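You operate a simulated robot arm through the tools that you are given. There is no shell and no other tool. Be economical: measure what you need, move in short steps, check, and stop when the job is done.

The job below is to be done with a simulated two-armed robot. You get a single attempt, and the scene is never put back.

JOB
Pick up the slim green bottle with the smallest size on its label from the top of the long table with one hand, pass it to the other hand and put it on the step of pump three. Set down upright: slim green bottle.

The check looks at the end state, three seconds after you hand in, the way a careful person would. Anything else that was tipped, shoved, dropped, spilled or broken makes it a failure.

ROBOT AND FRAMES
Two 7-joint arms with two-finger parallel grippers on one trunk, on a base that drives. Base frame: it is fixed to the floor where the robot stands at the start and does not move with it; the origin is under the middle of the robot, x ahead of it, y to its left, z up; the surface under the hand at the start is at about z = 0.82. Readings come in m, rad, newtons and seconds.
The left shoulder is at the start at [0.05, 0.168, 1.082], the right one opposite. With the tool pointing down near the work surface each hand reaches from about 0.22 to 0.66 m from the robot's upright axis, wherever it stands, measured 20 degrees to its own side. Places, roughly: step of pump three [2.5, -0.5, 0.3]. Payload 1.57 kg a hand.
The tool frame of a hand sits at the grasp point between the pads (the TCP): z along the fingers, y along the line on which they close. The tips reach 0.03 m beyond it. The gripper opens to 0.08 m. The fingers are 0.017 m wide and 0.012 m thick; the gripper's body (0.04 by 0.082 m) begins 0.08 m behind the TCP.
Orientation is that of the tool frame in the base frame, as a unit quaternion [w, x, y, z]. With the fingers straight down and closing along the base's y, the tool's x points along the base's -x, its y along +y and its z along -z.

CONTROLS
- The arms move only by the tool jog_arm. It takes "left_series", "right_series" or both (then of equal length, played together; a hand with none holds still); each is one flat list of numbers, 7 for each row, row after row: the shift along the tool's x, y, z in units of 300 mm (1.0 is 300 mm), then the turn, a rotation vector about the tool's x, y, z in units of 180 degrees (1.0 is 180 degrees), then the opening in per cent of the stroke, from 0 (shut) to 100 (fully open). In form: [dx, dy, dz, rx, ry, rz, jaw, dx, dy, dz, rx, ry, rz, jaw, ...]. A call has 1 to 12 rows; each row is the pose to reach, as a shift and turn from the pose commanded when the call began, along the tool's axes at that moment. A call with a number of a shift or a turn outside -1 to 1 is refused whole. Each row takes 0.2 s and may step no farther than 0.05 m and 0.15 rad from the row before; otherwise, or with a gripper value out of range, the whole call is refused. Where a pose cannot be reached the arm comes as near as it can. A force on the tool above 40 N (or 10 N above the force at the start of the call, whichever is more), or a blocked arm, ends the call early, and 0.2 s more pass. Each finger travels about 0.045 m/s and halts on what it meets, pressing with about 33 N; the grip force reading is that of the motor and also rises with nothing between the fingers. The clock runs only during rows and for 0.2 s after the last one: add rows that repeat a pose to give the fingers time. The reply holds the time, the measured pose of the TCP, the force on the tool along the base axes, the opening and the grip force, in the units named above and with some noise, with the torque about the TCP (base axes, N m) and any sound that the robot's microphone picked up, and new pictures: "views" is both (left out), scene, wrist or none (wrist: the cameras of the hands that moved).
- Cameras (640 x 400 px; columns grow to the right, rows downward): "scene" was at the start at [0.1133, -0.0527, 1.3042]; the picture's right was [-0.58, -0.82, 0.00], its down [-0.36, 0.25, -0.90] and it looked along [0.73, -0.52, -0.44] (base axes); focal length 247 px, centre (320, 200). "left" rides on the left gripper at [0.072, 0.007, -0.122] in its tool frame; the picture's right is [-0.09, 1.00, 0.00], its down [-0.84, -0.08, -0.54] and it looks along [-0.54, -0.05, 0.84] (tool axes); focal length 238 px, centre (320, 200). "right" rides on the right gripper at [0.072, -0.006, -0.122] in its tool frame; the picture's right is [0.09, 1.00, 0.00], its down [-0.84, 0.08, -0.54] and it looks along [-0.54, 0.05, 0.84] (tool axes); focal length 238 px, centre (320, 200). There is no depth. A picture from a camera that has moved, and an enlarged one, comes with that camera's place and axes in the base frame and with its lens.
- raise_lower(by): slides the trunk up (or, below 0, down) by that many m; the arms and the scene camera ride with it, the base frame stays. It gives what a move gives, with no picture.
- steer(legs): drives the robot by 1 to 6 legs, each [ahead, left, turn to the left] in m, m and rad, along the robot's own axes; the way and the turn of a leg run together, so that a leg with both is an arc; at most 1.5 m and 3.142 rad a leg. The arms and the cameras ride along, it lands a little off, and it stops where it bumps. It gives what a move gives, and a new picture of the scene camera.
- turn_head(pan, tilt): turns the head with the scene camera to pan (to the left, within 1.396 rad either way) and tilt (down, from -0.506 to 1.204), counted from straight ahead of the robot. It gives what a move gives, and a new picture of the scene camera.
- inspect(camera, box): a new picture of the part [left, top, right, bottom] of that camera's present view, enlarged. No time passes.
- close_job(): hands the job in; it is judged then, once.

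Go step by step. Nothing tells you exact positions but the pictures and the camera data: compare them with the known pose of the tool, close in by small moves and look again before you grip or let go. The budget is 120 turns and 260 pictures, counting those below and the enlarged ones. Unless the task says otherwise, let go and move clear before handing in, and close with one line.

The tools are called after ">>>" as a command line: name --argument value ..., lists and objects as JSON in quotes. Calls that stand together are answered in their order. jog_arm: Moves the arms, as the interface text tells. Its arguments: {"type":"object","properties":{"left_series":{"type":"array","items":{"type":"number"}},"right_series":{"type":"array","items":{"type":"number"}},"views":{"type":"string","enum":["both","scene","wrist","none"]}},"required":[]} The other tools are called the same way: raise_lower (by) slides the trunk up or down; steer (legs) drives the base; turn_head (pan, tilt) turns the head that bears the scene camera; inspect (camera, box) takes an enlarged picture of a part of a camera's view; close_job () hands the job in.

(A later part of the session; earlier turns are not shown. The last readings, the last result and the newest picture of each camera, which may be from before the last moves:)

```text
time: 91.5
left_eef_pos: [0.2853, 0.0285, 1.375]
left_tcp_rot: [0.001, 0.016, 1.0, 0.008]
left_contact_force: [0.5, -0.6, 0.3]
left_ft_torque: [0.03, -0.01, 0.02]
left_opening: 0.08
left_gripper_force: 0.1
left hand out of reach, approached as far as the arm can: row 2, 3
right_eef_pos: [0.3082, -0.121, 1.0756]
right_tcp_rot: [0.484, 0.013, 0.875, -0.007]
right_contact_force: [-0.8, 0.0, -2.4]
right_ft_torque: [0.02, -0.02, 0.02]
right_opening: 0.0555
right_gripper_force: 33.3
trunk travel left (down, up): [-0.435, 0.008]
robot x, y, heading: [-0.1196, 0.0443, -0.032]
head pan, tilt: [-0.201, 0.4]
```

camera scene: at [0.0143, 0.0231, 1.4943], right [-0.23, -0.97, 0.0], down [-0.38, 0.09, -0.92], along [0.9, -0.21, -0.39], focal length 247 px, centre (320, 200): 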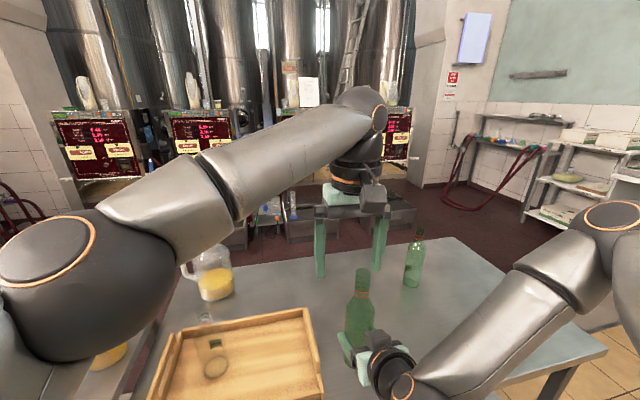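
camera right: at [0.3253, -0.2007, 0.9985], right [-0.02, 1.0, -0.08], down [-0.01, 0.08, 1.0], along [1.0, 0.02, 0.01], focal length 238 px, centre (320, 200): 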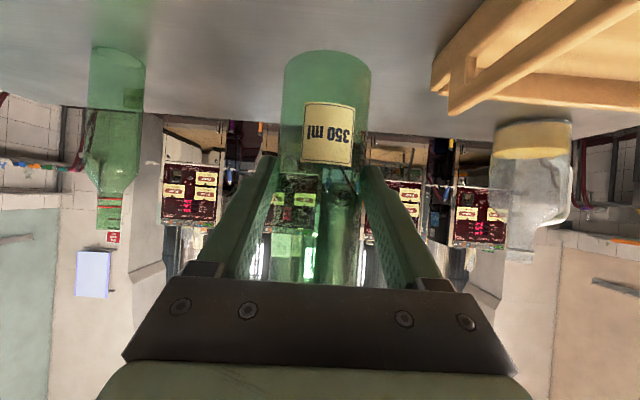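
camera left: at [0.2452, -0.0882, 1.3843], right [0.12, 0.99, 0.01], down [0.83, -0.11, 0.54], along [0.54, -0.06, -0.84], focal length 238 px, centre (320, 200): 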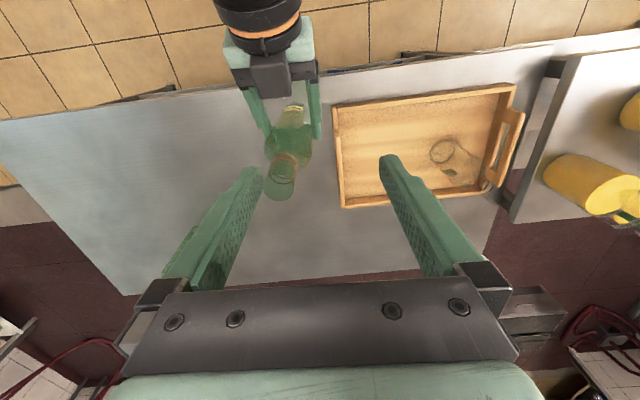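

>>> jog_arm --right_series '[-0.017, 0.043, 0.06, -0.0376, 0, -0.0236, 40, -0.034, 0.085, 0.12, -0.0752, 0, -0.0472, 40, -0.052, 0.128, 0.18, -0.1128, 0, -0.0708, 40, -0.069, 0.17, 0.24, -0.1504, 0, -0.0944, 40, -0.086, 0.213, 0.3, -0.188, 0, -0.118, 40]' --views "scene"

```text
time: 92.8
left_eef_pos: [0.287, 0.0275, 1.374]
left_tcp_rot: [0.0, 0.015, 1.0, 0.007]
left_contact_force: [0.1, 0.4, -0.1]
left_ft_torque: [0.0, 0.03, 0.03]
left_opening: 0.08
left_gripper_force: 0.0
right_eef_pos: [0.4026, -0.0664, 1.084]
right_tcp_rot: [0.453, -0.287, 0.829, 0.156]
right_contact_force: [0.4, 0.0, -2.5]
right_ft_torque: [-0.04, 0.01, 0.01]
right_opening: 0.0553
right_gripper_force: 33.2
right hand out of reach, approached as far as the arm can: row 2, 3, 4, 5
trunk travel left (down, up): [-0.435, 0.008]
robot x, y, heading: [-0.1116, 0.0437, -0.027]
head pan, tilt: [-0.201, 0.4]
camera scene: at [0.0145, 0.0237, 1.4942], right [-0.23, -0.97, 0.0], down [-0.38, 0.09, -0.92], along [0.9, -0.21, -0.39], focal length 247 px, centre (320, 200)
```

scene: 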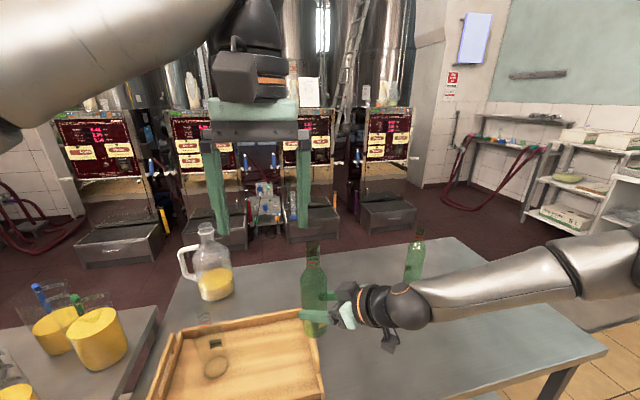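

Reaching across is what limits each arm; I'll bring the bottle further to the left with more yaw on the right hand.

>>> jog_arm --right_series '[-0.025, 0.052, 0.092, -0.035, 0, -0.0225, 40, -0.05, 0.104, 0.183, -0.07, 0, -0.045, 40, -0.076, 0.155, 0.275, -0.105, 0, -0.0675, 40, -0.101, 0.207, 0.366, -0.14, 0, -0.09, 40]' --views "scene"

```text
time: 93.8
left_eef_pos: [0.2856, 0.0269, 1.3748]
left_tcp_rot: [0.0, 0.015, 1.0, 0.008]
left_contact_force: [0.1, -0.4, -0.6]
left_ft_torque: [0.06, 0.01, 0.05]
left_opening: 0.0801
left_gripper_force: 0.0
right_eef_pos: [0.4013, -0.0063, 1.1128]
right_tcp_rot: [0.409, -0.484, 0.726, 0.268]
right_contact_force: [0.3, 0.3, -3.1]
right_ft_torque: [0.0, -0.03, 0.02]
right_opening: 0.0555
right_gripper_force: 32.7
right hand out of reach, approached as far as the arm can: row 1, 2, 3, 4
trunk travel left (down, up): [-0.435, 0.008]
robot x, y, heading: [-0.1123, 0.0436, -0.03]
head pan, tilt: [-0.201, 0.4]
camera scene: at [0.0136, 0.0235, 1.4943], right [-0.23, -0.97, 0.0], down [-0.38, 0.09, -0.92], along [0.9, -0.21, -0.39], focal length 247 px, centre (320, 200)
```

scene: 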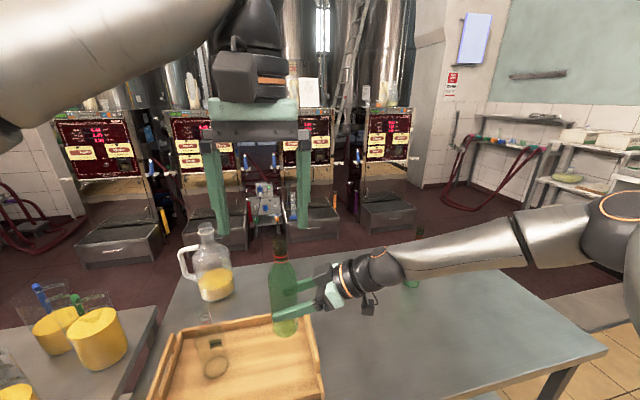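

>>> jog_arm --right_series '[0.071, 0, 0.0435, 0, 0, 0, 40, 0.142, 0.001, 0.087, 0, 0, 0, 40, 0.142, 0.001, 0.087, 0, 0, 0, 40]' --views "none"

```text
time: 94.5
left_eef_pos: [0.287, 0.0275, 1.3755]
left_tcp_rot: [0.0, 0.015, 1.0, 0.008]
left_contact_force: [0.1, 0.3, -1.0]
left_ft_torque: [0.0, -0.03, 0.0]
left_opening: 0.0804
left_gripper_force: 0.2
right_eef_pos: [0.3993, -0.0109, 1.0912]
right_tcp_rot: [0.401, -0.492, 0.725, 0.268]
right_contact_force: [-0.4, 0.1, -2.1]
right_ft_torque: [-0.01, 0.03, 0.03]
right_opening: 0.0552
right_gripper_force: 32.8
right hand out of reach, approached as far as the arm can: row 1, 2, 3
trunk travel left (down, up): [-0.435, 0.008]
robot x, y, heading: [-0.1145, 0.0459, -0.032]
head pan, tilt: [-0.201, 0.4]
```

The right hand eased down a bit. I'll bring the left hand over the neck with its fingers tilted 20° forward, which gives it more reach.

>>> jog_arm --left_series '[-0.0975, -0.023, 0.05, 0, -0.028, 0, 100, -0.195, -0.046, 0.1, 0, -0.056, 0, 100, -0.2925, -0.07, 0.16, 0, -0.084, 0, 100, -0.39, -0.093, 0.22, 0, -0.111, 0, 100, -0.39, -0.093, 0.275, 0, -0.111, 0, 100]'

```text
time: 95.8
left_eef_pos: [0.4028, -0.0035, 1.2911]
left_tcp_rot: [0.174, 0.016, 0.985, 0.004]
left_contact_force: [0.1, 0.5, -0.5]
left_ft_torque: [0.0, -0.01, -0.01]
left_opening: 0.0797
left_gripper_force: 0.1
right_eef_pos: [0.3995, -0.0096, 1.0909]
right_tcp_rot: [0.4, -0.492, 0.726, 0.267]
right_contact_force: [-0.1, 1.1, -3.2]
right_ft_torque: [0.01, -0.02, 0.01]
right_opening: 0.0552
right_gripper_force: 32.8
trunk travel left (down, up): [-0.435, 0.008]
robot x, y, heading: [-0.1153, 0.0465, -0.031]
head pan, tilt: [-0.201, 0.4]
camera scene: at [0.0142, 0.0238, 1.4943], right [-0.23, -0.97, 0.0], down [-0.38, 0.09, -0.92], along [0.9, -0.21, -0.39], focal length 247 px, centre (320, 200)
camera left: at [0.2935, 0.0046, 1.3809], right [0.12, 0.99, 0.05], down [0.6, -0.11, 0.79], along [0.79, -0.06, -0.61], focal length 238 px, centre (320, 200)
```

scene: 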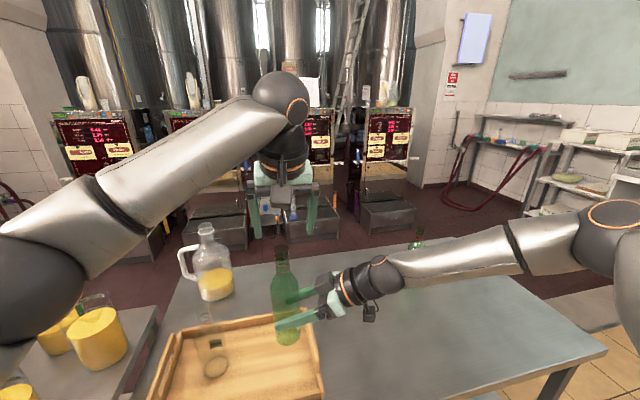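
left: 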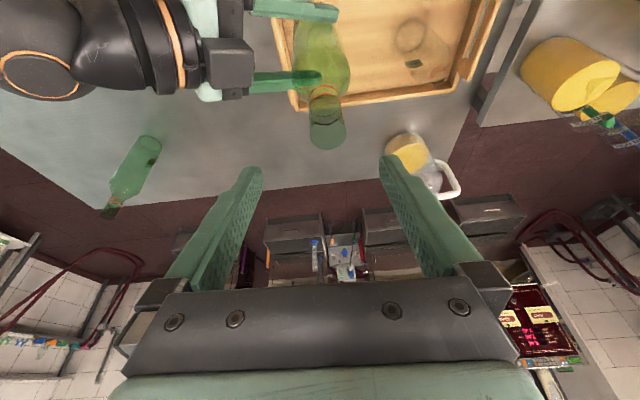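

The left hand reached its spot exactly; the bottle's top is at (0.400, 0.004, 1.242), centred between its fingers. I'll descend onto the neck.

>>> jog_arm --left_series '[0.015, 0.02, 0.037, 0, 0, 0, 100, 0.04, 0.02, 0.1, 0, 0, 0, 100, 0.065, 0.02, 0.16, 0, 0, 0, 100, 0.088, 0.02, 0.22, 0, 0, 0, 100]'

```text
time: 96.8
left_eef_pos: [0.4006, 0.0034, 1.2188]
left_tcp_rot: [0.173, 0.015, 0.985, 0.005]
left_contact_force: [0.2, -0.3, 0.9]
left_ft_torque: [0.0, -0.01, -0.02]
left_opening: 0.0801
left_gripper_force: 0.1
right_eef_pos: [0.3995, -0.0088, 1.0905]
right_tcp_rot: [0.401, -0.492, 0.725, 0.268]
right_contact_force: [-0.2, 0.5, -2.0]
right_ft_torque: [0.01, 0.03, 0.02]
right_opening: 0.0553
right_gripper_force: 33.3
trunk travel left (down, up): [-0.435, 0.008]
robot x, y, heading: [-0.1099, 0.0461, -0.033]
head pan, tilt: [-0.201, 0.4]
camera scene: at [0.0142, 0.0235, 1.4943], right [-0.23, -0.97, 0.0], down [-0.38, 0.09, -0.92], along [0.9, -0.21, -0.39], focal length 247 px, centre (320, 200)
camera left: at [0.2912, 0.0123, 1.3099], right [0.12, 0.99, 0.05], down [0.6, -0.11, 0.79], along [0.79, -0.06, -0.61], focal length 238 px, centre (320, 200)
```

scene: 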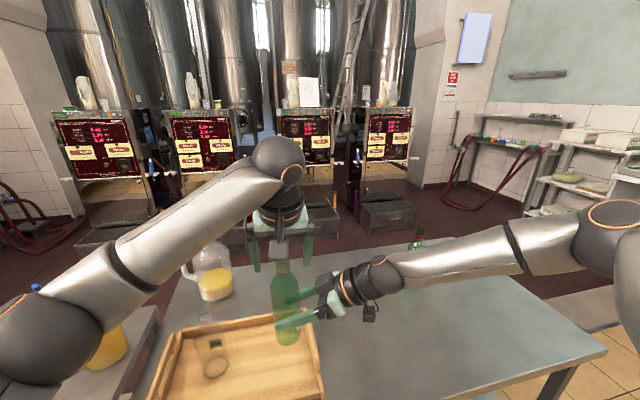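
left: 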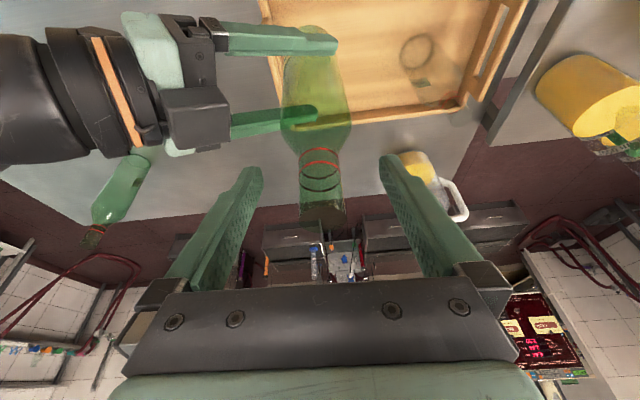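

The neck lies centred between the left pads. I'll close the left gripper on it while the right holds.

>>> jog_arm --left_series '[0, 0, 0, 0, 0, 0, 75, 0, 0, 0, 0, 0, 0, 55, 0, 0, 0, 0, 0, 0, 35, 0, 0, 0, 0, 0, 0, 15, 0, 0, 0, 0, 0, 0, 10, 0, 0, 0, 0, 0, 0, 10]' --views "wrist"

```text
time: 98.2
left_eef_pos: [0.4003, 0.0041, 1.2206]
left_tcp_rot: [0.174, 0.016, 0.985, 0.005]
left_contact_force: [-1.2, 1.5, 0.0]
left_ft_torque: [-0.97, -0.29, -0.05]
left_opening: 0.0249
left_gripper_force: 33.2
right_eef_pos: [0.3992, -0.0088, 1.0911]
right_tcp_rot: [0.401, -0.49, 0.726, 0.268]
right_contact_force: [0.6, -0.5, -2.2]
right_ft_torque: [1.19, 0.36, 0.04]
right_opening: 0.0553
right_gripper_force: 32.1
trunk travel left (down, up): [-0.435, 0.008]
robot x, y, heading: [-0.1134, 0.0449, -0.027]
head pan, tilt: [-0.201, 0.4]
camera left: at [0.2908, 0.012, 1.3101], right [0.12, 0.99, 0.04], down [0.6, -0.11, 0.79], along [0.79, -0.07, -0.61], focal length 238 px, centre (320, 200)
```

left: 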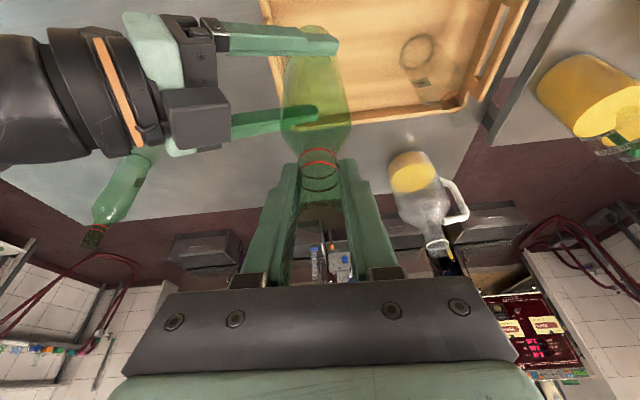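

Both hands hold it: left opening 25 mm at 33 N. I'll open the right hand and check before backing it off.

>>> jog_arm --right_series '[0, 0, 0, 0, 0, 0, 70, 0, 0, 0, 0, 0, 0, 85, 0, 0, 0, 0, 0, 0, 100, 0, 0, 0, 0, 0, 0, 100]' --left_series '[0, 0, 0, 0, 0, 0, 10, 0, 0, 0, 0, 0, 0, 10, 0, 0, 0, 0, 0, 0, 10, 0, 0, 0, 0, 0, 0, 10]' --views "both"

```text
time: 99.2
left_eef_pos: [0.4002, 0.0035, 1.2196]
left_tcp_rot: [0.173, 0.016, 0.985, 0.005]
left_contact_force: [0.2, 0.6, -0.3]
left_ft_torque: [-0.01, -0.03, -0.01]
left_opening: 0.0244
left_gripper_force: 33.4
right_eef_pos: [0.3981, -0.01, 1.0911]
right_tcp_rot: [0.4, -0.492, 0.725, 0.268]
right_contact_force: [0.1, 0.1, 0.6]
right_ft_torque: [0.0, -0.01, 0.01]
right_opening: 0.0801
right_gripper_force: 0.1
trunk travel left (down, up): [-0.435, 0.008]
robot x, y, heading: [-0.1139, 0.0447, -0.029]
head pan, tilt: [-0.201, 0.4]
camera scene: at [0.014, 0.0235, 1.4943], right [-0.23, -0.97, 0.0], down [-0.38, 0.09, -0.92], along [0.9, -0.21, -0.39], focal length 247 px, centre (320, 200)
camera right: at [0.3536, -0.1437, 1.0947], right [-0.94, 0.33, -0.08], down [-0.08, 0.02, 1.0], along [0.33, 0.95, 0.01], focal length 238 px, centre (320, 200)
camera left: at [0.2909, 0.0122, 1.3099], right [0.12, 0.99, 0.05], down [0.6, -0.11, 0.79], along [0.79, -0.06, -0.61], focal length 238 px, centre (320, 200)
```

scene: 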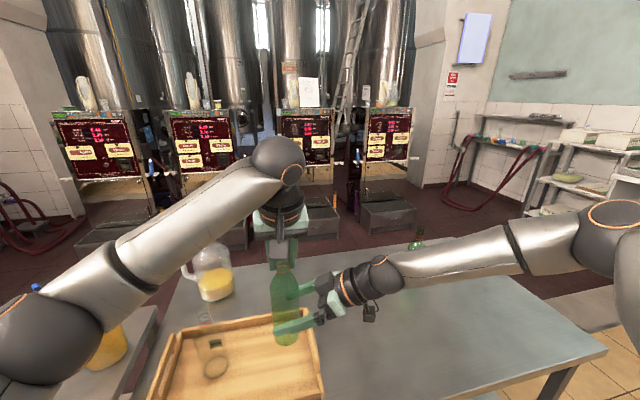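
right: 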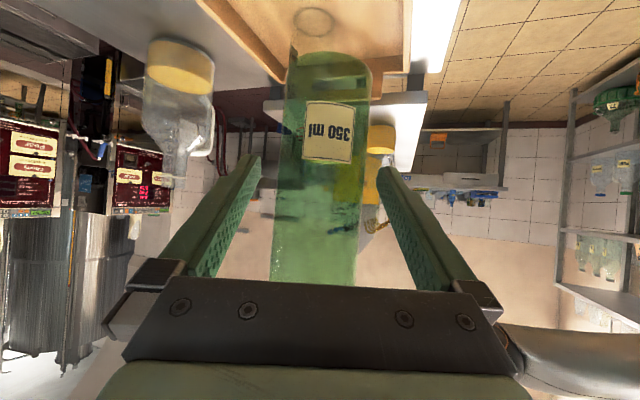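
left: 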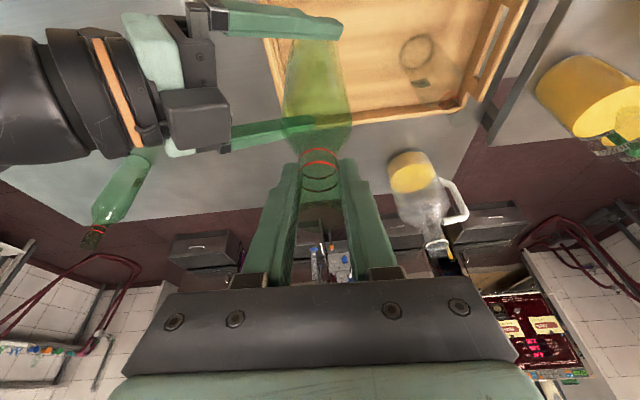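

The bottle stays put in the left hand. I'll back the right hand straight off.

>>> jog_arm --right_series '[0, 0, -0.12, 0, 0, 0, 100, 0, 0, -0.26, 0, 0, 0, 100, 0, 0, -0.4, 0, 0, 0, 100, 0, 0, -0.54, 0, 0, 0, 100]' --views "scene"

```text
time: 100.2
left_eef_pos: [0.399, 0.0043, 1.2203]
left_tcp_rot: [0.174, 0.016, 0.985, 0.005]
left_contact_force: [-0.3, 0.0, -0.5]
left_ft_torque: [0.01, 0.01, -0.01]
left_opening: 0.0244
left_gripper_force: 33.2
right_eef_pos: [0.3467, -0.1382, 1.1796]
right_tcp_rot: [0.402, -0.491, 0.725, 0.268]
right_contact_force: [-0.5, -0.4, -0.5]
right_ft_torque: [-0.01, 0.01, 0.02]
right_opening: 0.0798
right_gripper_force: 0.1
trunk travel left (down, up): [-0.435, 0.008]
robot x, y, heading: [-0.1105, 0.0465, -0.03]
head pan, tilt: [-0.201, 0.4]
camera scene: at [0.0132, 0.0233, 1.4944], right [-0.23, -0.97, 0.0], down [-0.38, 0.09, -0.92], along [0.9, -0.21, -0.39], focal length 247 px, centre (320, 200)
```

scene: 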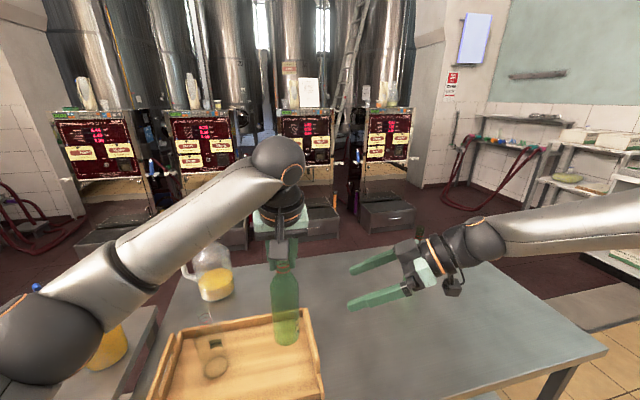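

The pass is done. I'll tuck the right hand back to a travel pose.

>>> jog_arm --right_series '[0.011, 0.028, -0.087, 0.0367, 0.0003, 0.0229, 100, 0.022, 0.056, -0.173, 0.0733, 0.0007, 0.0458, 100, 0.032, 0.083, -0.26, 0.11, 0.001, 0.0687, 100, 0.043, 0.111, -0.347, 0.1467, 0.0013, 0.0916, 100, 0.054, 0.139, -0.433, 0.1833, 0.0017, 0.1144, 100, 0.065, 0.167, -0.52, 0.22, 0.002, 0.1373, 100, 0.075, 0.194, -0.607, 0.2567, 0.0023, 0.1602, 100, 0.086, 0.222, -0.693, 0.2933, 0.0027, 0.1831, 100, 0.097, 0.25, -0.78, 0.33, 0.003, 0.206, 100]' --views "scene"

```text
time: 102.2
left_eef_pos: [0.3975, 0.0033, 1.2212]
left_tcp_rot: [0.175, 0.017, 0.984, 0.004]
left_contact_force: [-0.3, -1.0, -0.1]
left_ft_torque: [-0.01, 0.0, 0.03]
left_opening: 0.0244
left_gripper_force: 33.2
right_eef_pos: [0.2093, -0.3308, 1.2997]
right_tcp_rot: [0.489, -0.006, 0.871, -0.039]
right_contact_force: [-1.7, 2.6, -1.6]
right_ft_torque: [-0.05, -0.13, -0.23]
right_opening: 0.08
right_gripper_force: 0.0
right hand out of reach, approached as far as the arm can: row 7, 8, 9
trunk travel left (down, up): [-0.435, 0.008]
robot x, y, heading: [-0.1147, 0.0414, -0.031]
head pan, tilt: [-0.201, 0.4]
camera scene: at [0.0109, 0.023, 1.4947], right [-0.23, -0.97, 0.0], down [-0.38, 0.09, -0.92], along [0.9, -0.21, -0.39], focal length 247 px, centre (320, 200)
```

scene: 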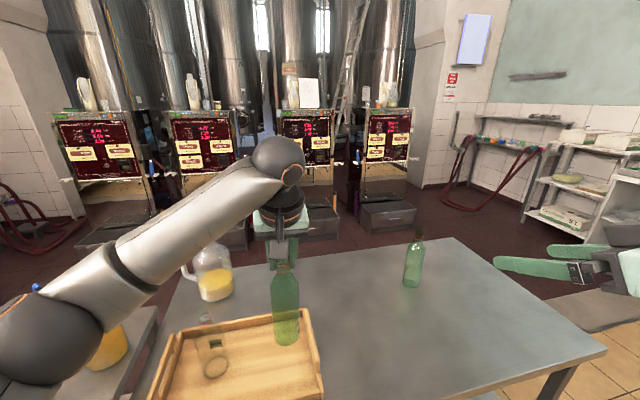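

Right hand is out of the way. Now I drive around the table's right end again, bottle held high, to stand facing the pumps.

>>> steer --legs '[[-0.3, 0, 0.03], [0, -1.45, 0], [1.5, 0, 0], [0.3, 0, 0], [0, 0.8, 0]]'

>>> turn_head --pan 0.0 --tilt 0.55

```text
time: 132.3
left_eef_pos: [1.8811, -0.6251, 1.2202]
left_tcp_rot: [0.173, -0.008, 0.985, 0.009]
left_contact_force: [-0.8, -0.5, -0.1]
left_ft_torque: [-0.01, 0.02, 0.02]
left_opening: 0.0243
left_gripper_force: 33.4
right_eef_pos: [1.7076, -0.9598, 1.2969]
right_tcp_rot: [0.483, -0.009, 0.876, -0.001]
right_contact_force: [0.4, 0.0, 0.0]
right_ft_torque: [-0.03, 0.0, -0.02]
right_opening: 0.0802
right_gripper_force: 0.0
trunk travel left (down, up): [-0.435, 0.008]
robot x, y, heading: [1.365, -0.6084, 0.019]
head pan, tilt: [-0.201, 0.4]
camera scene: at [1.4944, -0.6232, 1.4943], right [-0.18, -0.98, 0.0], down [-0.38, 0.07, -0.92], along [0.91, -0.17, -0.39], focal length 247 px, centre (320, 200)
```

scene: 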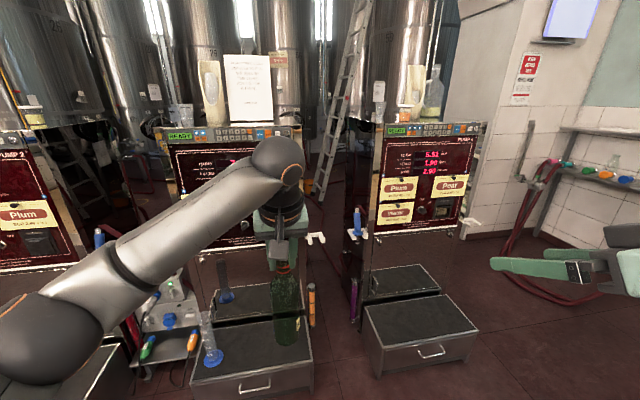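

```text
time: 133.1
left_eef_pos: [1.8803, -0.6243, 1.2198]
left_tcp_rot: [0.174, -0.008, 0.985, 0.009]
left_contact_force: [-0.9, 0.0, 0.0]
left_ft_torque: [-0.02, 0.02, 0.0]
left_opening: 0.0241
left_gripper_force: 33.0
right_eef_pos: [1.7065, -0.9592, 1.2965]
right_tcp_rot: [0.483, -0.009, 0.875, -0.002]
right_contact_force: [-0.8, -0.3, 0.0]
right_ft_torque: [-0.02, -0.02, 0.01]
right_opening: 0.0799
right_gripper_force: 0.0
trunk travel left (down, up): [-0.435, 0.008]
robot x, y, heading: [1.3647, -0.6049, 0.015]
head pan, tilt: [0.0, 0.55]
camera scene: at [1.4931, -0.6049, 1.4806], right [0.02, -1.0, 0.0], down [-0.52, -0.01, -0.85], along [0.85, 0.01, -0.52], focal length 247 px, centre (320, 200)
```

scene: 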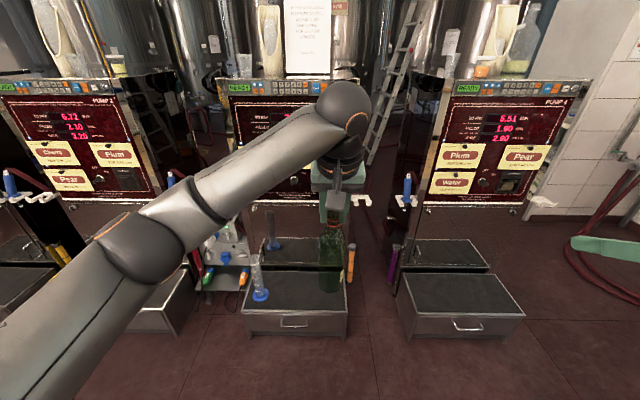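

The middle pump is three (2 on the left, 4 on the right); its step spans about x 2.29–2.58, y -0.74 to -0.19, with a measuring cylinder on its left side at y ≈ -0.27. I'll aim for (2.42, -0.55); first lower the trunk here in free space.

>>> raise_lower --by -0.4

>>> turn_head --pan 0.0 --tilt 0.4

```text
time: 136.9
left_eef_pos: [1.8802, -0.6251, 0.8204]
left_tcp_rot: [0.173, -0.008, 0.985, 0.009]
left_contact_force: [0.0, -0.3, 0.7]
left_ft_torque: [-0.03, 0.01, 0.01]
left_opening: 0.0239
left_gripper_force: 33.0
right_eef_pos: [1.7073, -0.9595, 0.8955]
right_tcp_rot: [0.483, -0.009, 0.876, -0.002]
right_contact_force: [-0.5, 0.0, -0.4]
right_ft_torque: [0.01, 0.0, 0.02]
right_opening: 0.0802
right_gripper_force: 0.1
trunk travel left (down, up): [-0.035, 0.408]
robot x, y, heading: [1.3651, -0.61, 0.02]
head pan, tilt: [0.0, 0.55]
```

```text
time: 137.6
left_eef_pos: [1.8811, -0.6244, 0.8203]
left_tcp_rot: [0.173, -0.009, 0.985, 0.01]
left_contact_force: [-0.5, 0.0, -0.4]
left_ft_torque: [0.04, 0.02, -0.02]
left_opening: 0.0238
left_gripper_force: 33.1
right_eef_pos: [1.7075, -0.9595, 0.8971]
right_tcp_rot: [0.483, -0.009, 0.876, -0.002]
right_contact_force: [0.0, -0.6, -0.2]
right_ft_torque: [-0.02, 0.01, 0.0]
right_opening: 0.0802
right_gripper_force: 0.0
trunk travel left (down, up): [-0.035, 0.408]
robot x, y, heading: [1.3663, -0.6064, 0.015]
head pan, tilt: [0.0, 0.4]
camera scene: at [1.4959, -0.6048, 1.0943], right [0.02, -1.0, 0.0], down [-0.39, -0.01, -0.92], along [0.92, 0.02, -0.39], focal length 247 px, centre (320, 200)
```

scene: 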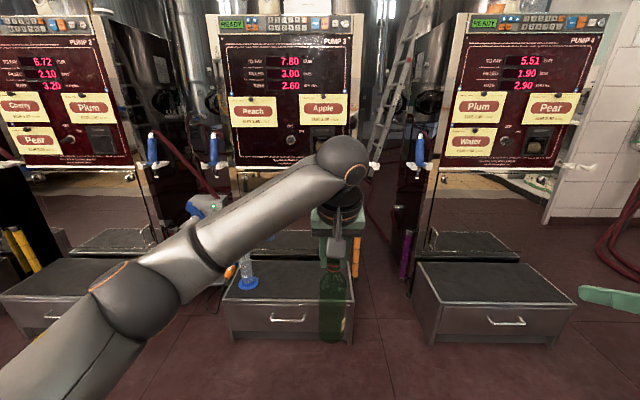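

PUMP 3 is confirmed; the step top comes out at z ≈ 0.31, front edge x ≈ 2.28. I'll drive forward with the bottle well above it.

>>> steer --legs '[[0.46, 0.05, -0.015]]'

>>> turn_head --pan 0.0 --tilt 0.75

>>> inspect --camera "left" --box '[0, 0, 640, 400]'

```text
time: 140.4
left_eef_pos: [2.3413, -0.5803, 0.8187]
left_tcp_rot: [0.174, 0.001, 0.985, 0.007]
left_contact_force: [0.4, -0.8, -0.5]
left_ft_torque: [0.02, 0.01, 0.02]
left_opening: 0.024
left_gripper_force: 32.4
right_eef_pos: [2.1602, -0.9122, 0.8973]
right_tcp_rot: [0.484, -0.001, 0.875, -0.006]
right_contact_force: [0.4, -0.6, -0.5]
right_ft_torque: [0.01, 0.04, 0.01]
right_opening: 0.08
right_gripper_force: 0.0
trunk travel left (down, up): [-0.035, 0.408]
robot x, y, heading: [1.8272, -0.5541, -0.004]
head pan, tilt: [0.0, 0.4]
camera scene: at [1.9558, -0.554, 1.0943], right [0.0, -1.0, 0.0], down [-0.39, 0.0, -0.92], along [0.92, 0.0, -0.39], focal length 247 px, centre (320, 200)
```

scene: 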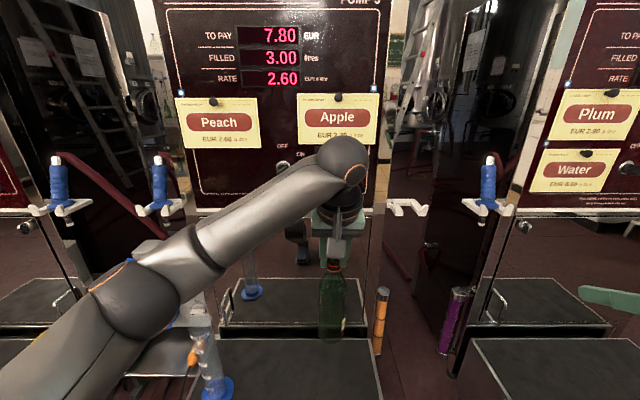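

```text
time: 141.2
left_eef_pos: [2.3403, -0.5808, 0.8189]
left_tcp_rot: [0.173, 0.001, 0.985, 0.007]
left_contact_force: [-0.3, -0.3, 0.0]
left_ft_torque: [0.03, 0.02, 0.01]
left_opening: 0.0241
left_gripper_force: 33.0
right_eef_pos: [2.161, -0.9132, 0.8966]
right_tcp_rot: [0.483, -0.001, 0.876, -0.006]
right_contact_force: [0.1, 0.0, -0.6]
right_ft_torque: [0.04, 0.0, -0.01]
right_opening: 0.0799
right_gripper_force: 0.1
trunk travel left (down, up): [-0.035, 0.408]
robot x, y, heading: [1.8237, -0.5579, -0.005]
head pan, tilt: [0.0, 0.75]
camera scene: at [1.9461, -0.554, 1.0633], right [0.0, -1.0, 0.0], down [-0.68, 0.0, -0.73], along [0.73, 0.0, -0.68], focal length 247 px, centre (320, 200)
```

scene: 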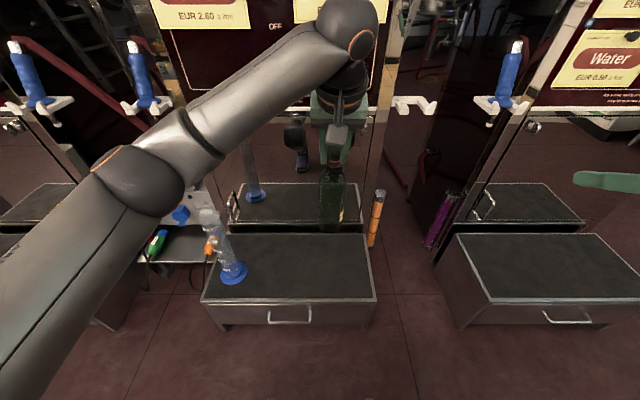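

```text
1.00 times, centred on (320, 200) of left (not enlarged: the box is as wide or as high as the picture)
camera zoom: at [2.2311, -0.5755, 0.9099], right [0.09, 1.0, 0.05], down [0.6, -0.09, 0.79], along [0.79, -0.04, -0.61], focal length 238 px, centre (320, 200)
```

zoom: 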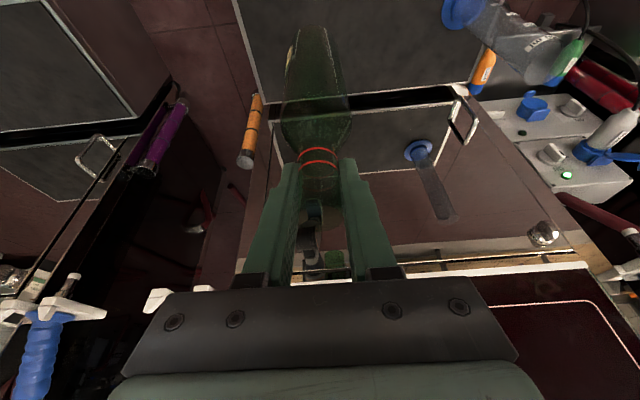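

The bottle is over the step at (2.341, -0.581), base at about z 0.61. I'll go to (2.42, -0.56), lowering to about 6 cm above the step.

>>> jog_arm --left_series '[0.006, 0.01, 0.146, 0, 0, 0, 10, 0.011, 0.019, 0.292, 0, 0, 0, 10, 0.017, 0.028, 0.438, 0, 0, 0, 10, 0.022, 0.037, 0.583, 0, 0, 0, 10, 0.028, 0.046, 0.729, 0, 0, 0, 10, 0.033, 0.055, 0.875, 0, 0, 0, 10]'

```text
time: 142.6
left_eef_pos: [2.4214, -0.5601, 0.5696]
left_tcp_rot: [0.173, 0.001, 0.985, 0.008]
left_contact_force: [0.1, 0.9, 0.0]
left_ft_torque: [0.0, 0.03, -0.03]
left_opening: 0.024
left_gripper_force: 33.3
right_eef_pos: [2.1606, -0.9126, 0.8967]
right_tcp_rot: [0.483, -0.002, 0.876, -0.005]
right_contact_force: [0.2, 0.1, 1.0]
right_ft_torque: [-0.02, 0.01, 0.0]
right_opening: 0.0801
right_gripper_force: 0.0
trunk travel left (down, up): [-0.035, 0.408]
robot x, y, heading: [1.8218, -0.5531, 0.0]
head pan, tilt: [0.0, 0.75]
camera scene: at [1.946, -0.554, 1.0632], right [0.0, -1.0, 0.0], down [-0.68, 0.0, -0.73], along [0.73, 0.0, -0.68], focal length 247 px, centre (320, 200)
camera left: at [2.3117, -0.5557, 0.6591], right [0.09, 1.0, 0.05], down [0.6, -0.09, 0.79], along [0.8, -0.04, -0.61], focal length 238 px, centre (320, 200)
```

scene: 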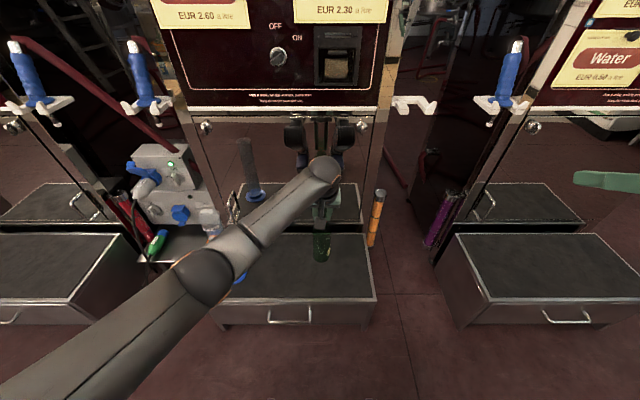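
left: 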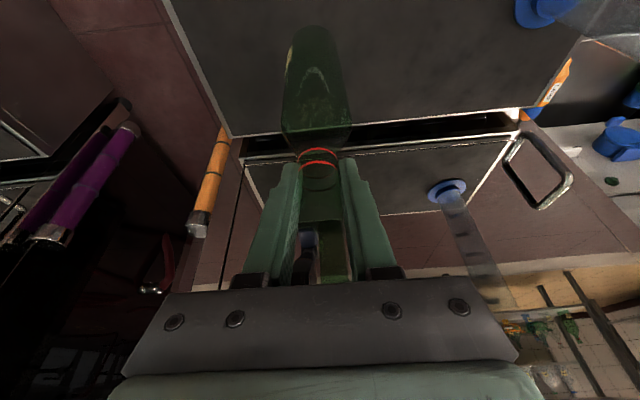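

About 6 cm remain to the step. I'll lower 4.5 cm, then go in small steps watching the force.

>>> jog_arm --left_series '[0.0255, -0.001, 0.0705, 0, 0, 0, 10, 0.051, -0.002, 0.141, 0, 0, 0, 10]'

>>> inspect --camera "scene" --box '[240, 150, 400, 310]'

```text
time: 143.2
left_eef_pos: [2.4216, -0.5597, 0.524]
left_tcp_rot: [0.174, 0.001, 0.985, 0.008]
left_contact_force: [-0.5, -0.9, 0.8]
left_ft_torque: [-0.02, -0.05, -0.01]
left_opening: 0.0243
left_gripper_force: 33.1
right_eef_pos: [2.1604, -0.9128, 0.8968]
right_tcp_rot: [0.483, -0.001, 0.875, -0.005]
right_contact_force: [-0.4, 0.2, 0.2]
right_ft_torque: [0.03, 0.02, -0.02]
right_opening: 0.0799
right_gripper_force: 0.1
trunk travel left (down, up): [-0.035, 0.408]
robot x, y, heading: [1.8207, -0.5558, -0.002]
head pan, tilt: [0.0, 0.75]
camera scene: at [1.9461, -0.554, 1.0632], right [0.0, -1.0, 0.0], down [-0.68, 0.0, -0.73], along [0.73, 0.0, -0.68], focal length 247 px, centre (320, 200)
camera left: at [2.3114, -0.5547, 0.6149], right [0.09, 1.0, 0.05], down [0.6, -0.09, 0.79], along [0.79, -0.04, -0.61], focal length 238 px, centre (320, 200)
```

scene: 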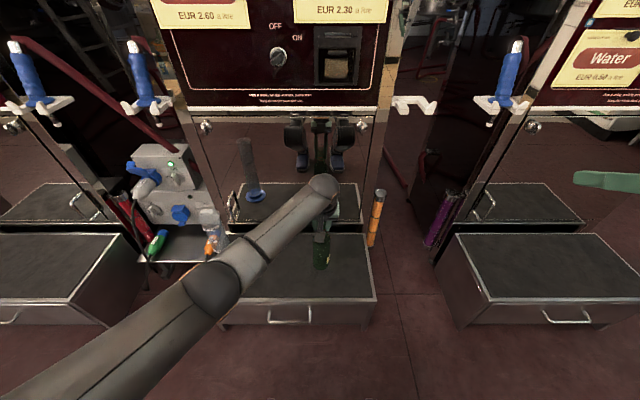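
left: 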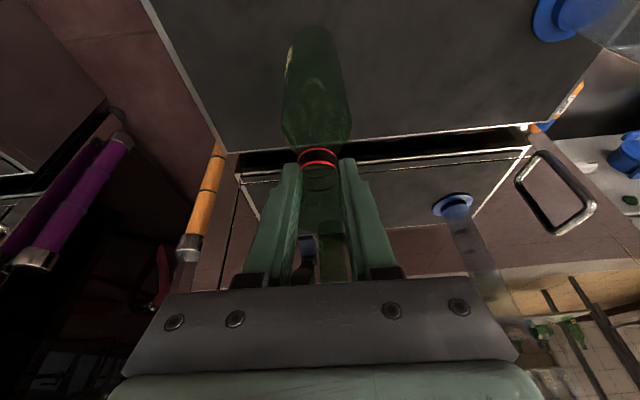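

```text
2.50 times, centred on (320, 230) of scene
camera zoom: at [1.9461, -0.554, 1.0632], right [0.0, -1.0, 0.0], down [-0.68, 0.0, -0.73], along [0.73, 0.0, -0.68], focal length 618 px, centre (320, 125)
```

zoom: 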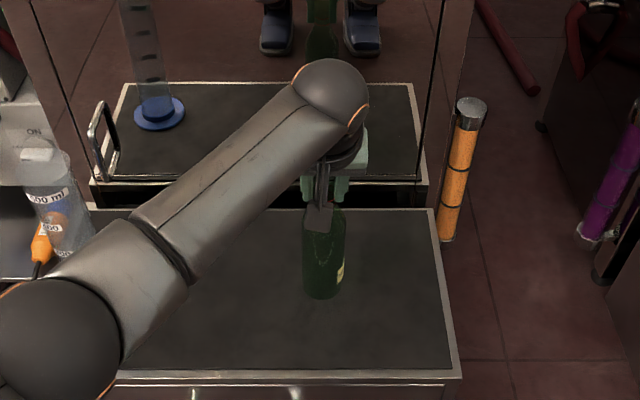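

The bottle is about 1–1.5 cm above the step and the cylinder stands untouched. I'll creep down.

>>> jog_arm --left_series '[0.0057, 0, 0.0157, 0, 0, 0, 10, 0.0114, 0, 0.0313, 0, 0, 0, 10]' --views "none"

```text
time: 143.8
left_eef_pos: [2.4199, -0.5598, 0.5153]
left_tcp_rot: [0.174, 0.001, 0.985, 0.008]
left_contact_force: [0.6, -0.2, 0.6]
left_ft_torque: [-0.01, 0.01, -0.01]
left_opening: 0.0242
left_gripper_force: 33.4
right_eef_pos: [2.16, -0.9134, 0.8972]
right_tcp_rot: [0.483, -0.002, 0.876, -0.005]
right_contact_force: [-0.7, -0.2, -0.8]
right_ft_torque: [0.01, -0.02, -0.01]
right_opening: 0.08
right_gripper_force: 0.1
trunk travel left (down, up): [-0.035, 0.408]
robot x, y, heading: [1.8271, -0.556, -0.0]
head pan, tilt: [0.0, 0.75]
```

>>> jog_arm --left_series '[0.0034, 0, 0.0094, 0, 0, 0, 10, 0.0068, 0, 0.0188, 0, 0, 0, 10]' --views "wrist"

```text
time: 144.4
left_eef_pos: [2.421, -0.5595, 0.5094]
left_tcp_rot: [0.173, 0.001, 0.985, 0.007]
left_contact_force: [0.1, 0.1, 0.7]
left_ft_torque: [0.04, 0.03, -0.02]
left_opening: 0.0239
left_gripper_force: 33.0
right_eef_pos: [2.1602, -0.912, 0.8969]
right_tcp_rot: [0.484, -0.001, 0.875, -0.005]
right_contact_force: [0.7, -0.2, -1.0]
right_ft_torque: [-0.01, 0.01, 0.0]
right_opening: 0.0799
right_gripper_force: 0.1
trunk travel left (down, up): [-0.035, 0.408]
robot x, y, heading: [1.825, -0.5494, -0.001]
head pan, tilt: [0.0, 0.75]
camera left: at [2.3114, -0.5546, 0.5992], right [0.09, 1.0, 0.05], down [0.6, -0.09, 0.79], along [0.79, -0.04, -0.61], focal length 238 px, centre (320, 200)
```

left: 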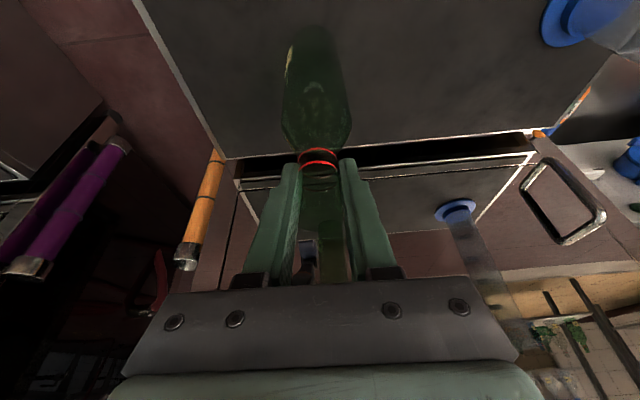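

No contact yet; I keep creeping.

>>> jog_arm --left_series '[0.0023, 0, 0.0063, 0, 0, 0, 10, 0.0046, 0, 0.0125, 0, 0, 0, 10]' --views "none"

>>> inspect --camera "scene" --box '[280, 200, 360, 280]'

```text
time: 145.0
left_eef_pos: [2.4217, -0.5608, 0.5051]
left_tcp_rot: [0.173, 0.001, 0.985, 0.007]
left_contact_force: [-0.1, 0.0, -0.1]
left_ft_torque: [-0.05, -0.02, -0.01]
left_opening: 0.0241
left_gripper_force: 33.1
right_eef_pos: [2.1592, -0.913, 0.8972]
right_tcp_rot: [0.483, -0.002, 0.875, -0.006]
right_contact_force: [0.0, -0.4, -0.3]
right_ft_torque: [0.0, 0.01, 0.0]
right_opening: 0.0799
right_gripper_force: 0.1
trunk travel left (down, up): [-0.035, 0.408]
robot x, y, heading: [1.8251, -0.5527, 0.003]
head pan, tilt: [0.0, 0.75]
```

```text
5.00 times, centred on (320, 240) of scene
camera zoom: at [1.9461, -0.554, 1.0632], right [0.0, -1.0, 0.0], down [-0.68, 0.0, -0.73], along [0.73, 0.0, -0.68], focal length 1235 px, centre (320, 0)
```

zoom: 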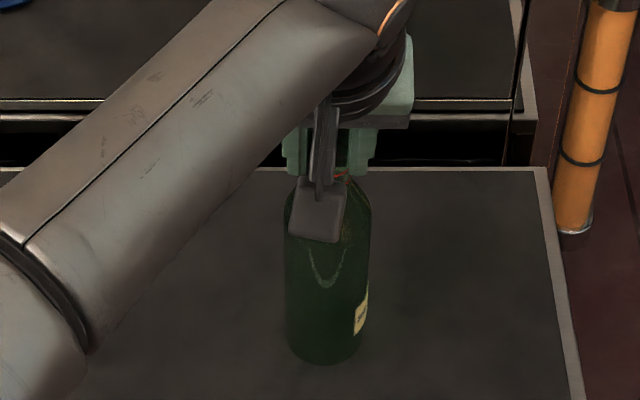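

>>> jog_arm --left_series '[0.0023, 0, 0.0063, 0, 0, 0, 10, 0.0046, 0, 0.0125, 0, 0, 0, 10]' --views "none"

```text
time: 145.6
left_eef_pos: [2.4208, -0.5594, 0.5013]
left_tcp_rot: [0.173, 0.001, 0.985, 0.007]
left_contact_force: [0.0, 0.0, -0.1]
left_ft_torque: [0.02, 0.02, 0.02]
left_opening: 0.024
left_gripper_force: 32.5
right_eef_pos: [2.1606, -0.9139, 0.898]
right_tcp_rot: [0.483, -0.001, 0.876, -0.005]
right_contact_force: [-0.1, -0.6, -0.9]
right_ft_torque: [0.01, -0.01, -0.02]
right_opening: 0.0798
right_gripper_force: 0.2
trunk travel left (down, up): [-0.035, 0.408]
robot x, y, heading: [1.8285, -0.5583, -0.002]
head pan, tilt: [0.0, 0.75]
```

>>> jog_arm --left_series '[0.0023, 0, 0.0063, 0, 0, 0, 10, 0.0046, 0, 0.0125, 0, 0, 0, 10]' --views "none"

```text
time: 146.2
left_eef_pos: [2.4208, -0.5591, 0.4974]
left_tcp_rot: [0.174, 0.002, 0.985, 0.007]
left_contact_force: [-0.4, 0.6, 1.0]
left_ft_torque: [-0.02, 0.0, -0.03]
left_opening: 0.0238
left_gripper_force: 32.9
right_eef_pos: [2.1602, -0.9129, 0.8962]
right_tcp_rot: [0.483, -0.001, 0.875, -0.006]
right_contact_force: [-0.4, -0.2, 0.3]
right_ft_torque: [0.01, -0.02, 0.0]
right_opening: 0.08
right_gripper_force: 0.0
trunk travel left (down, up): [-0.035, 0.408]
robot x, y, heading: [1.8248, -0.5557, -0.003]
head pan, tilt: [0.0, 0.75]
```

>>> jog_arm --left_series '[0.0023, 0, 0.0063, 0, 0, 0, 10, 0.0046, 0, 0.0125, 0, 0, 0, 10]' --views "none"

>>> inspect --camera "scene" --box '[280, 200, 360, 280]'

>>> inspect --camera "left" --box '[240, 0, 400, 180]'

```text
time: 146.8
left_eef_pos: [2.421, -0.5596, 0.4926]
left_tcp_rot: [0.173, 0.002, 0.985, 0.007]
left_contact_force: [-0.4, -0.2, 0.2]
left_ft_torque: [0.01, 0.01, -0.02]
left_opening: 0.0243
left_gripper_force: 32.6
right_eef_pos: [2.1606, -0.9139, 0.898]
right_tcp_rot: [0.483, -0.001, 0.875, -0.006]
right_contact_force: [0.2, -0.9, -0.3]
right_ft_torque: [0.01, -0.01, 0.01]
right_opening: 0.08
right_gripper_force: 0.1
trunk travel left (down, up): [-0.035, 0.408]
robot x, y, heading: [1.827, -0.5548, -0.002]
head pan, tilt: [0.0, 0.75]
```

```text
5.00 times, centred on (320, 240) of scene
camera zoom: at [1.9461, -0.554, 1.0632], right [0.0, -1.0, 0.0], down [-0.68, 0.0, -0.73], along [0.73, 0.0, -0.68], focal length 1235 px, centre (320, 0)
```

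zoom: 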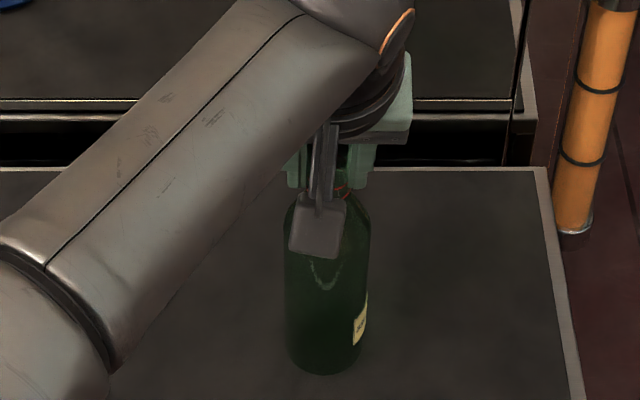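

```text
2.22 times, centred on (320, 90) of left
camera zoom: at [2.3112, -0.5545, 0.5826], right [0.09, 1.0, 0.05], down [0.6, -0.09, 0.79], along [0.79, -0.04, -0.61], focal length 530 px, centre (320, 444)
```

zoom: 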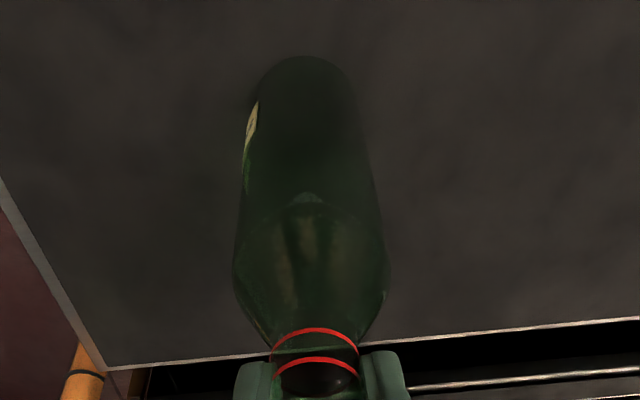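

Still no contact and the bottle is moving with the hand, so the step lies a little lower than estimated. I go on.

>>> jog_arm --left_series '[0.0023, 0, 0.0063, 0, 0, 0, 10, 0.0046, 0, 0.0125, 0, 0, 0, 10]' --views "none"

```text
time: 147.4
left_eef_pos: [2.4211, -0.561, 0.4887]
left_tcp_rot: [0.174, 0.002, 0.985, 0.007]
left_contact_force: [0.0, -0.8, 0.6]
left_ft_torque: [-0.05, 0.01, -0.04]
left_opening: 0.024
left_gripper_force: 32.9
right_eef_pos: [2.1612, -0.9129, 0.8961]
right_tcp_rot: [0.483, -0.002, 0.875, -0.005]
right_contact_force: [0.3, -0.6, 0.8]
right_ft_torque: [0.02, 0.01, 0.0]
right_opening: 0.0801
right_gripper_force: 0.1
trunk travel left (down, up): [-0.035, 0.408]
robot x, y, heading: [1.8242, -0.5555, -0.001]
head pan, tilt: [0.0, 0.75]
```

>>> jog_arm --left_series '[0.0023, 0, 0.0063, 0, 0, 0, 10, 0.0046, 0, 0.0125, 0, 0, 0, 10]' --views "none"

```text
time: 148.0
left_eef_pos: [2.422, -0.5605, 0.4875]
left_tcp_rot: [0.175, 0.002, 0.985, 0.007]
left_contact_force: [-3.9, 2.7, 10.9]
left_ft_torque: [0.33, 0.87, -0.08]
left_opening: 0.0243
left_gripper_force: 32.9
right_eef_pos: [2.159, -0.9127, 0.8978]
right_tcp_rot: [0.483, -0.001, 0.875, -0.006]
right_contact_force: [-0.1, 0.2, -0.4]
right_ft_torque: [-0.01, -0.02, 0.0]
right_opening: 0.0797
right_gripper_force: 0.0
trunk travel left (down, up): [-0.035, 0.408]
robot x, y, heading: [1.8232, -0.5546, -0.002]
head pan, tilt: [0.0, 0.75]
```

Contact: 11 N upward. I'll ease 2 mm to take off the preload, then open the left hand gradually.

>>> jog_arm --left_series '[-0.002, 0, -0.0056, 0, 0, 0, 10, -0.002, 0, -0.0056, 0, 0, 0, 10]' --views "wrist"

```text
time: 148.6
left_eef_pos: [2.4211, -0.5589, 0.4868]
left_tcp_rot: [0.175, 0.0, 0.984, 0.007]
left_contact_force: [3.5, 1.3, 4.6]
left_ft_torque: [0.15, -0.67, 0.05]
left_opening: 0.0239
left_gripper_force: 32.6
right_eef_pos: [2.1604, -0.9117, 0.8963]
right_tcp_rot: [0.483, -0.001, 0.876, -0.005]
right_contact_force: [-0.3, 0.2, 0.2]
right_ft_torque: [0.0, -0.01, 0.02]
right_opening: 0.08
right_gripper_force: 0.0
trunk travel left (down, up): [-0.035, 0.408]
robot x, y, heading: [1.8235, -0.5548, -0.002]
head pan, tilt: [0.0, 0.75]
camera left: at [2.3117, -0.5547, 0.5771], right [0.09, 1.0, 0.05], down [0.6, -0.09, 0.8], along [0.8, -0.04, -0.6], focal length 238 px, centre (320, 200)
```

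left: 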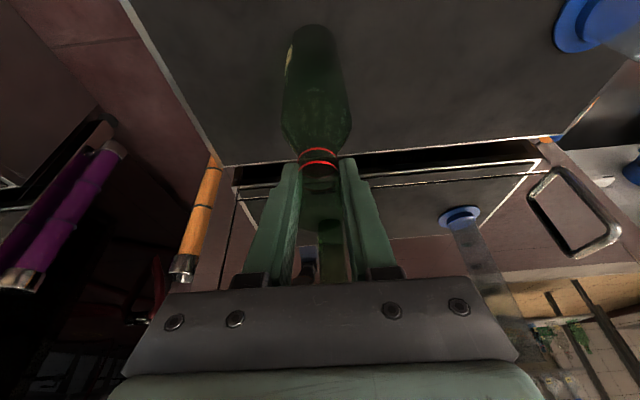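

The bottle stands on the step with light load. I'll open slowly.

>>> jog_arm --left_series '[0, 0, 0, 0, 0, 0, 32, 0, 0, 0, 0, 0, 0, 36, 0, 0, 0, 0, 0, 0, 42, 0, 0, 0, 0, 0, 0, 50, 0, 0, 0, 0, 0, 0, 65, 0, 0, 0, 0, 0, 0, 80, 0, 0, 0, 0, 0, 0, 100, 0, 0, 0, 0, 0, 0, 100]'

```text
time: 150.4
left_eef_pos: [2.4207, -0.5594, 0.4868]
left_tcp_rot: [0.173, 0.001, 0.985, 0.007]
left_contact_force: [1.3, 0.7, 0.3]
left_ft_torque: [-0.02, 0.03, -0.01]
left_opening: 0.08
left_gripper_force: 0.1
right_eef_pos: [2.1594, -0.913, 0.8962]
right_tcp_rot: [0.483, -0.001, 0.876, -0.005]
right_contact_force: [-0.8, -1.1, 0.3]
right_ft_torque: [0.05, -0.01, 0.04]
right_opening: 0.0798
right_gripper_force: 0.0
trunk travel left (down, up): [-0.035, 0.408]
robot x, y, heading: [1.8261, -0.5529, -0.002]
head pan, tilt: [0.0, 0.75]
camera scene: at [1.9459, -0.554, 1.0632], right [0.0, -1.0, 0.0], down [-0.68, 0.0, -0.73], along [0.73, 0.0, -0.68], focal length 247 px, centre (320, 200)
camera left: at [2.3113, -0.5547, 0.5768], right [0.09, 1.0, 0.05], down [0.6, -0.09, 0.79], along [0.79, -0.04, -0.61], focal length 238 px, centre (320, 200)
```

scene: 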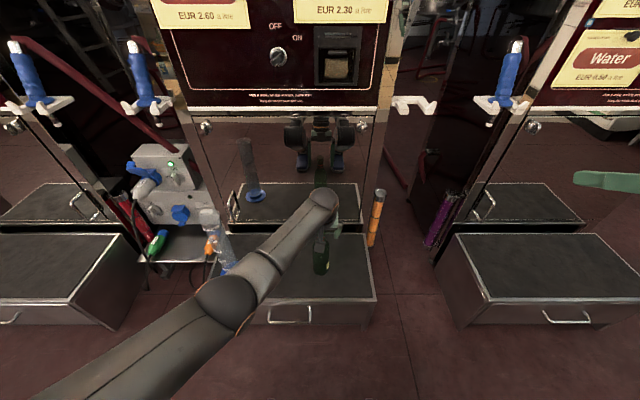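
left: 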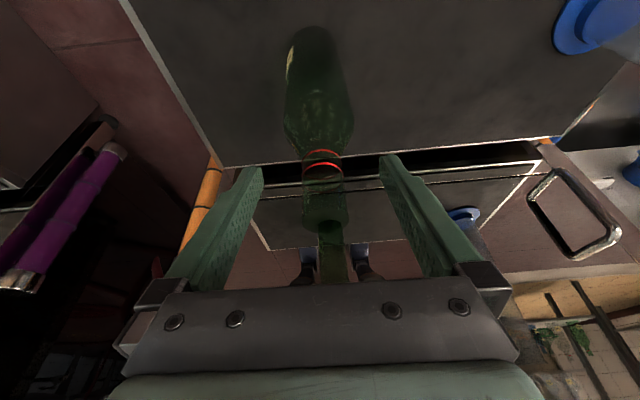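

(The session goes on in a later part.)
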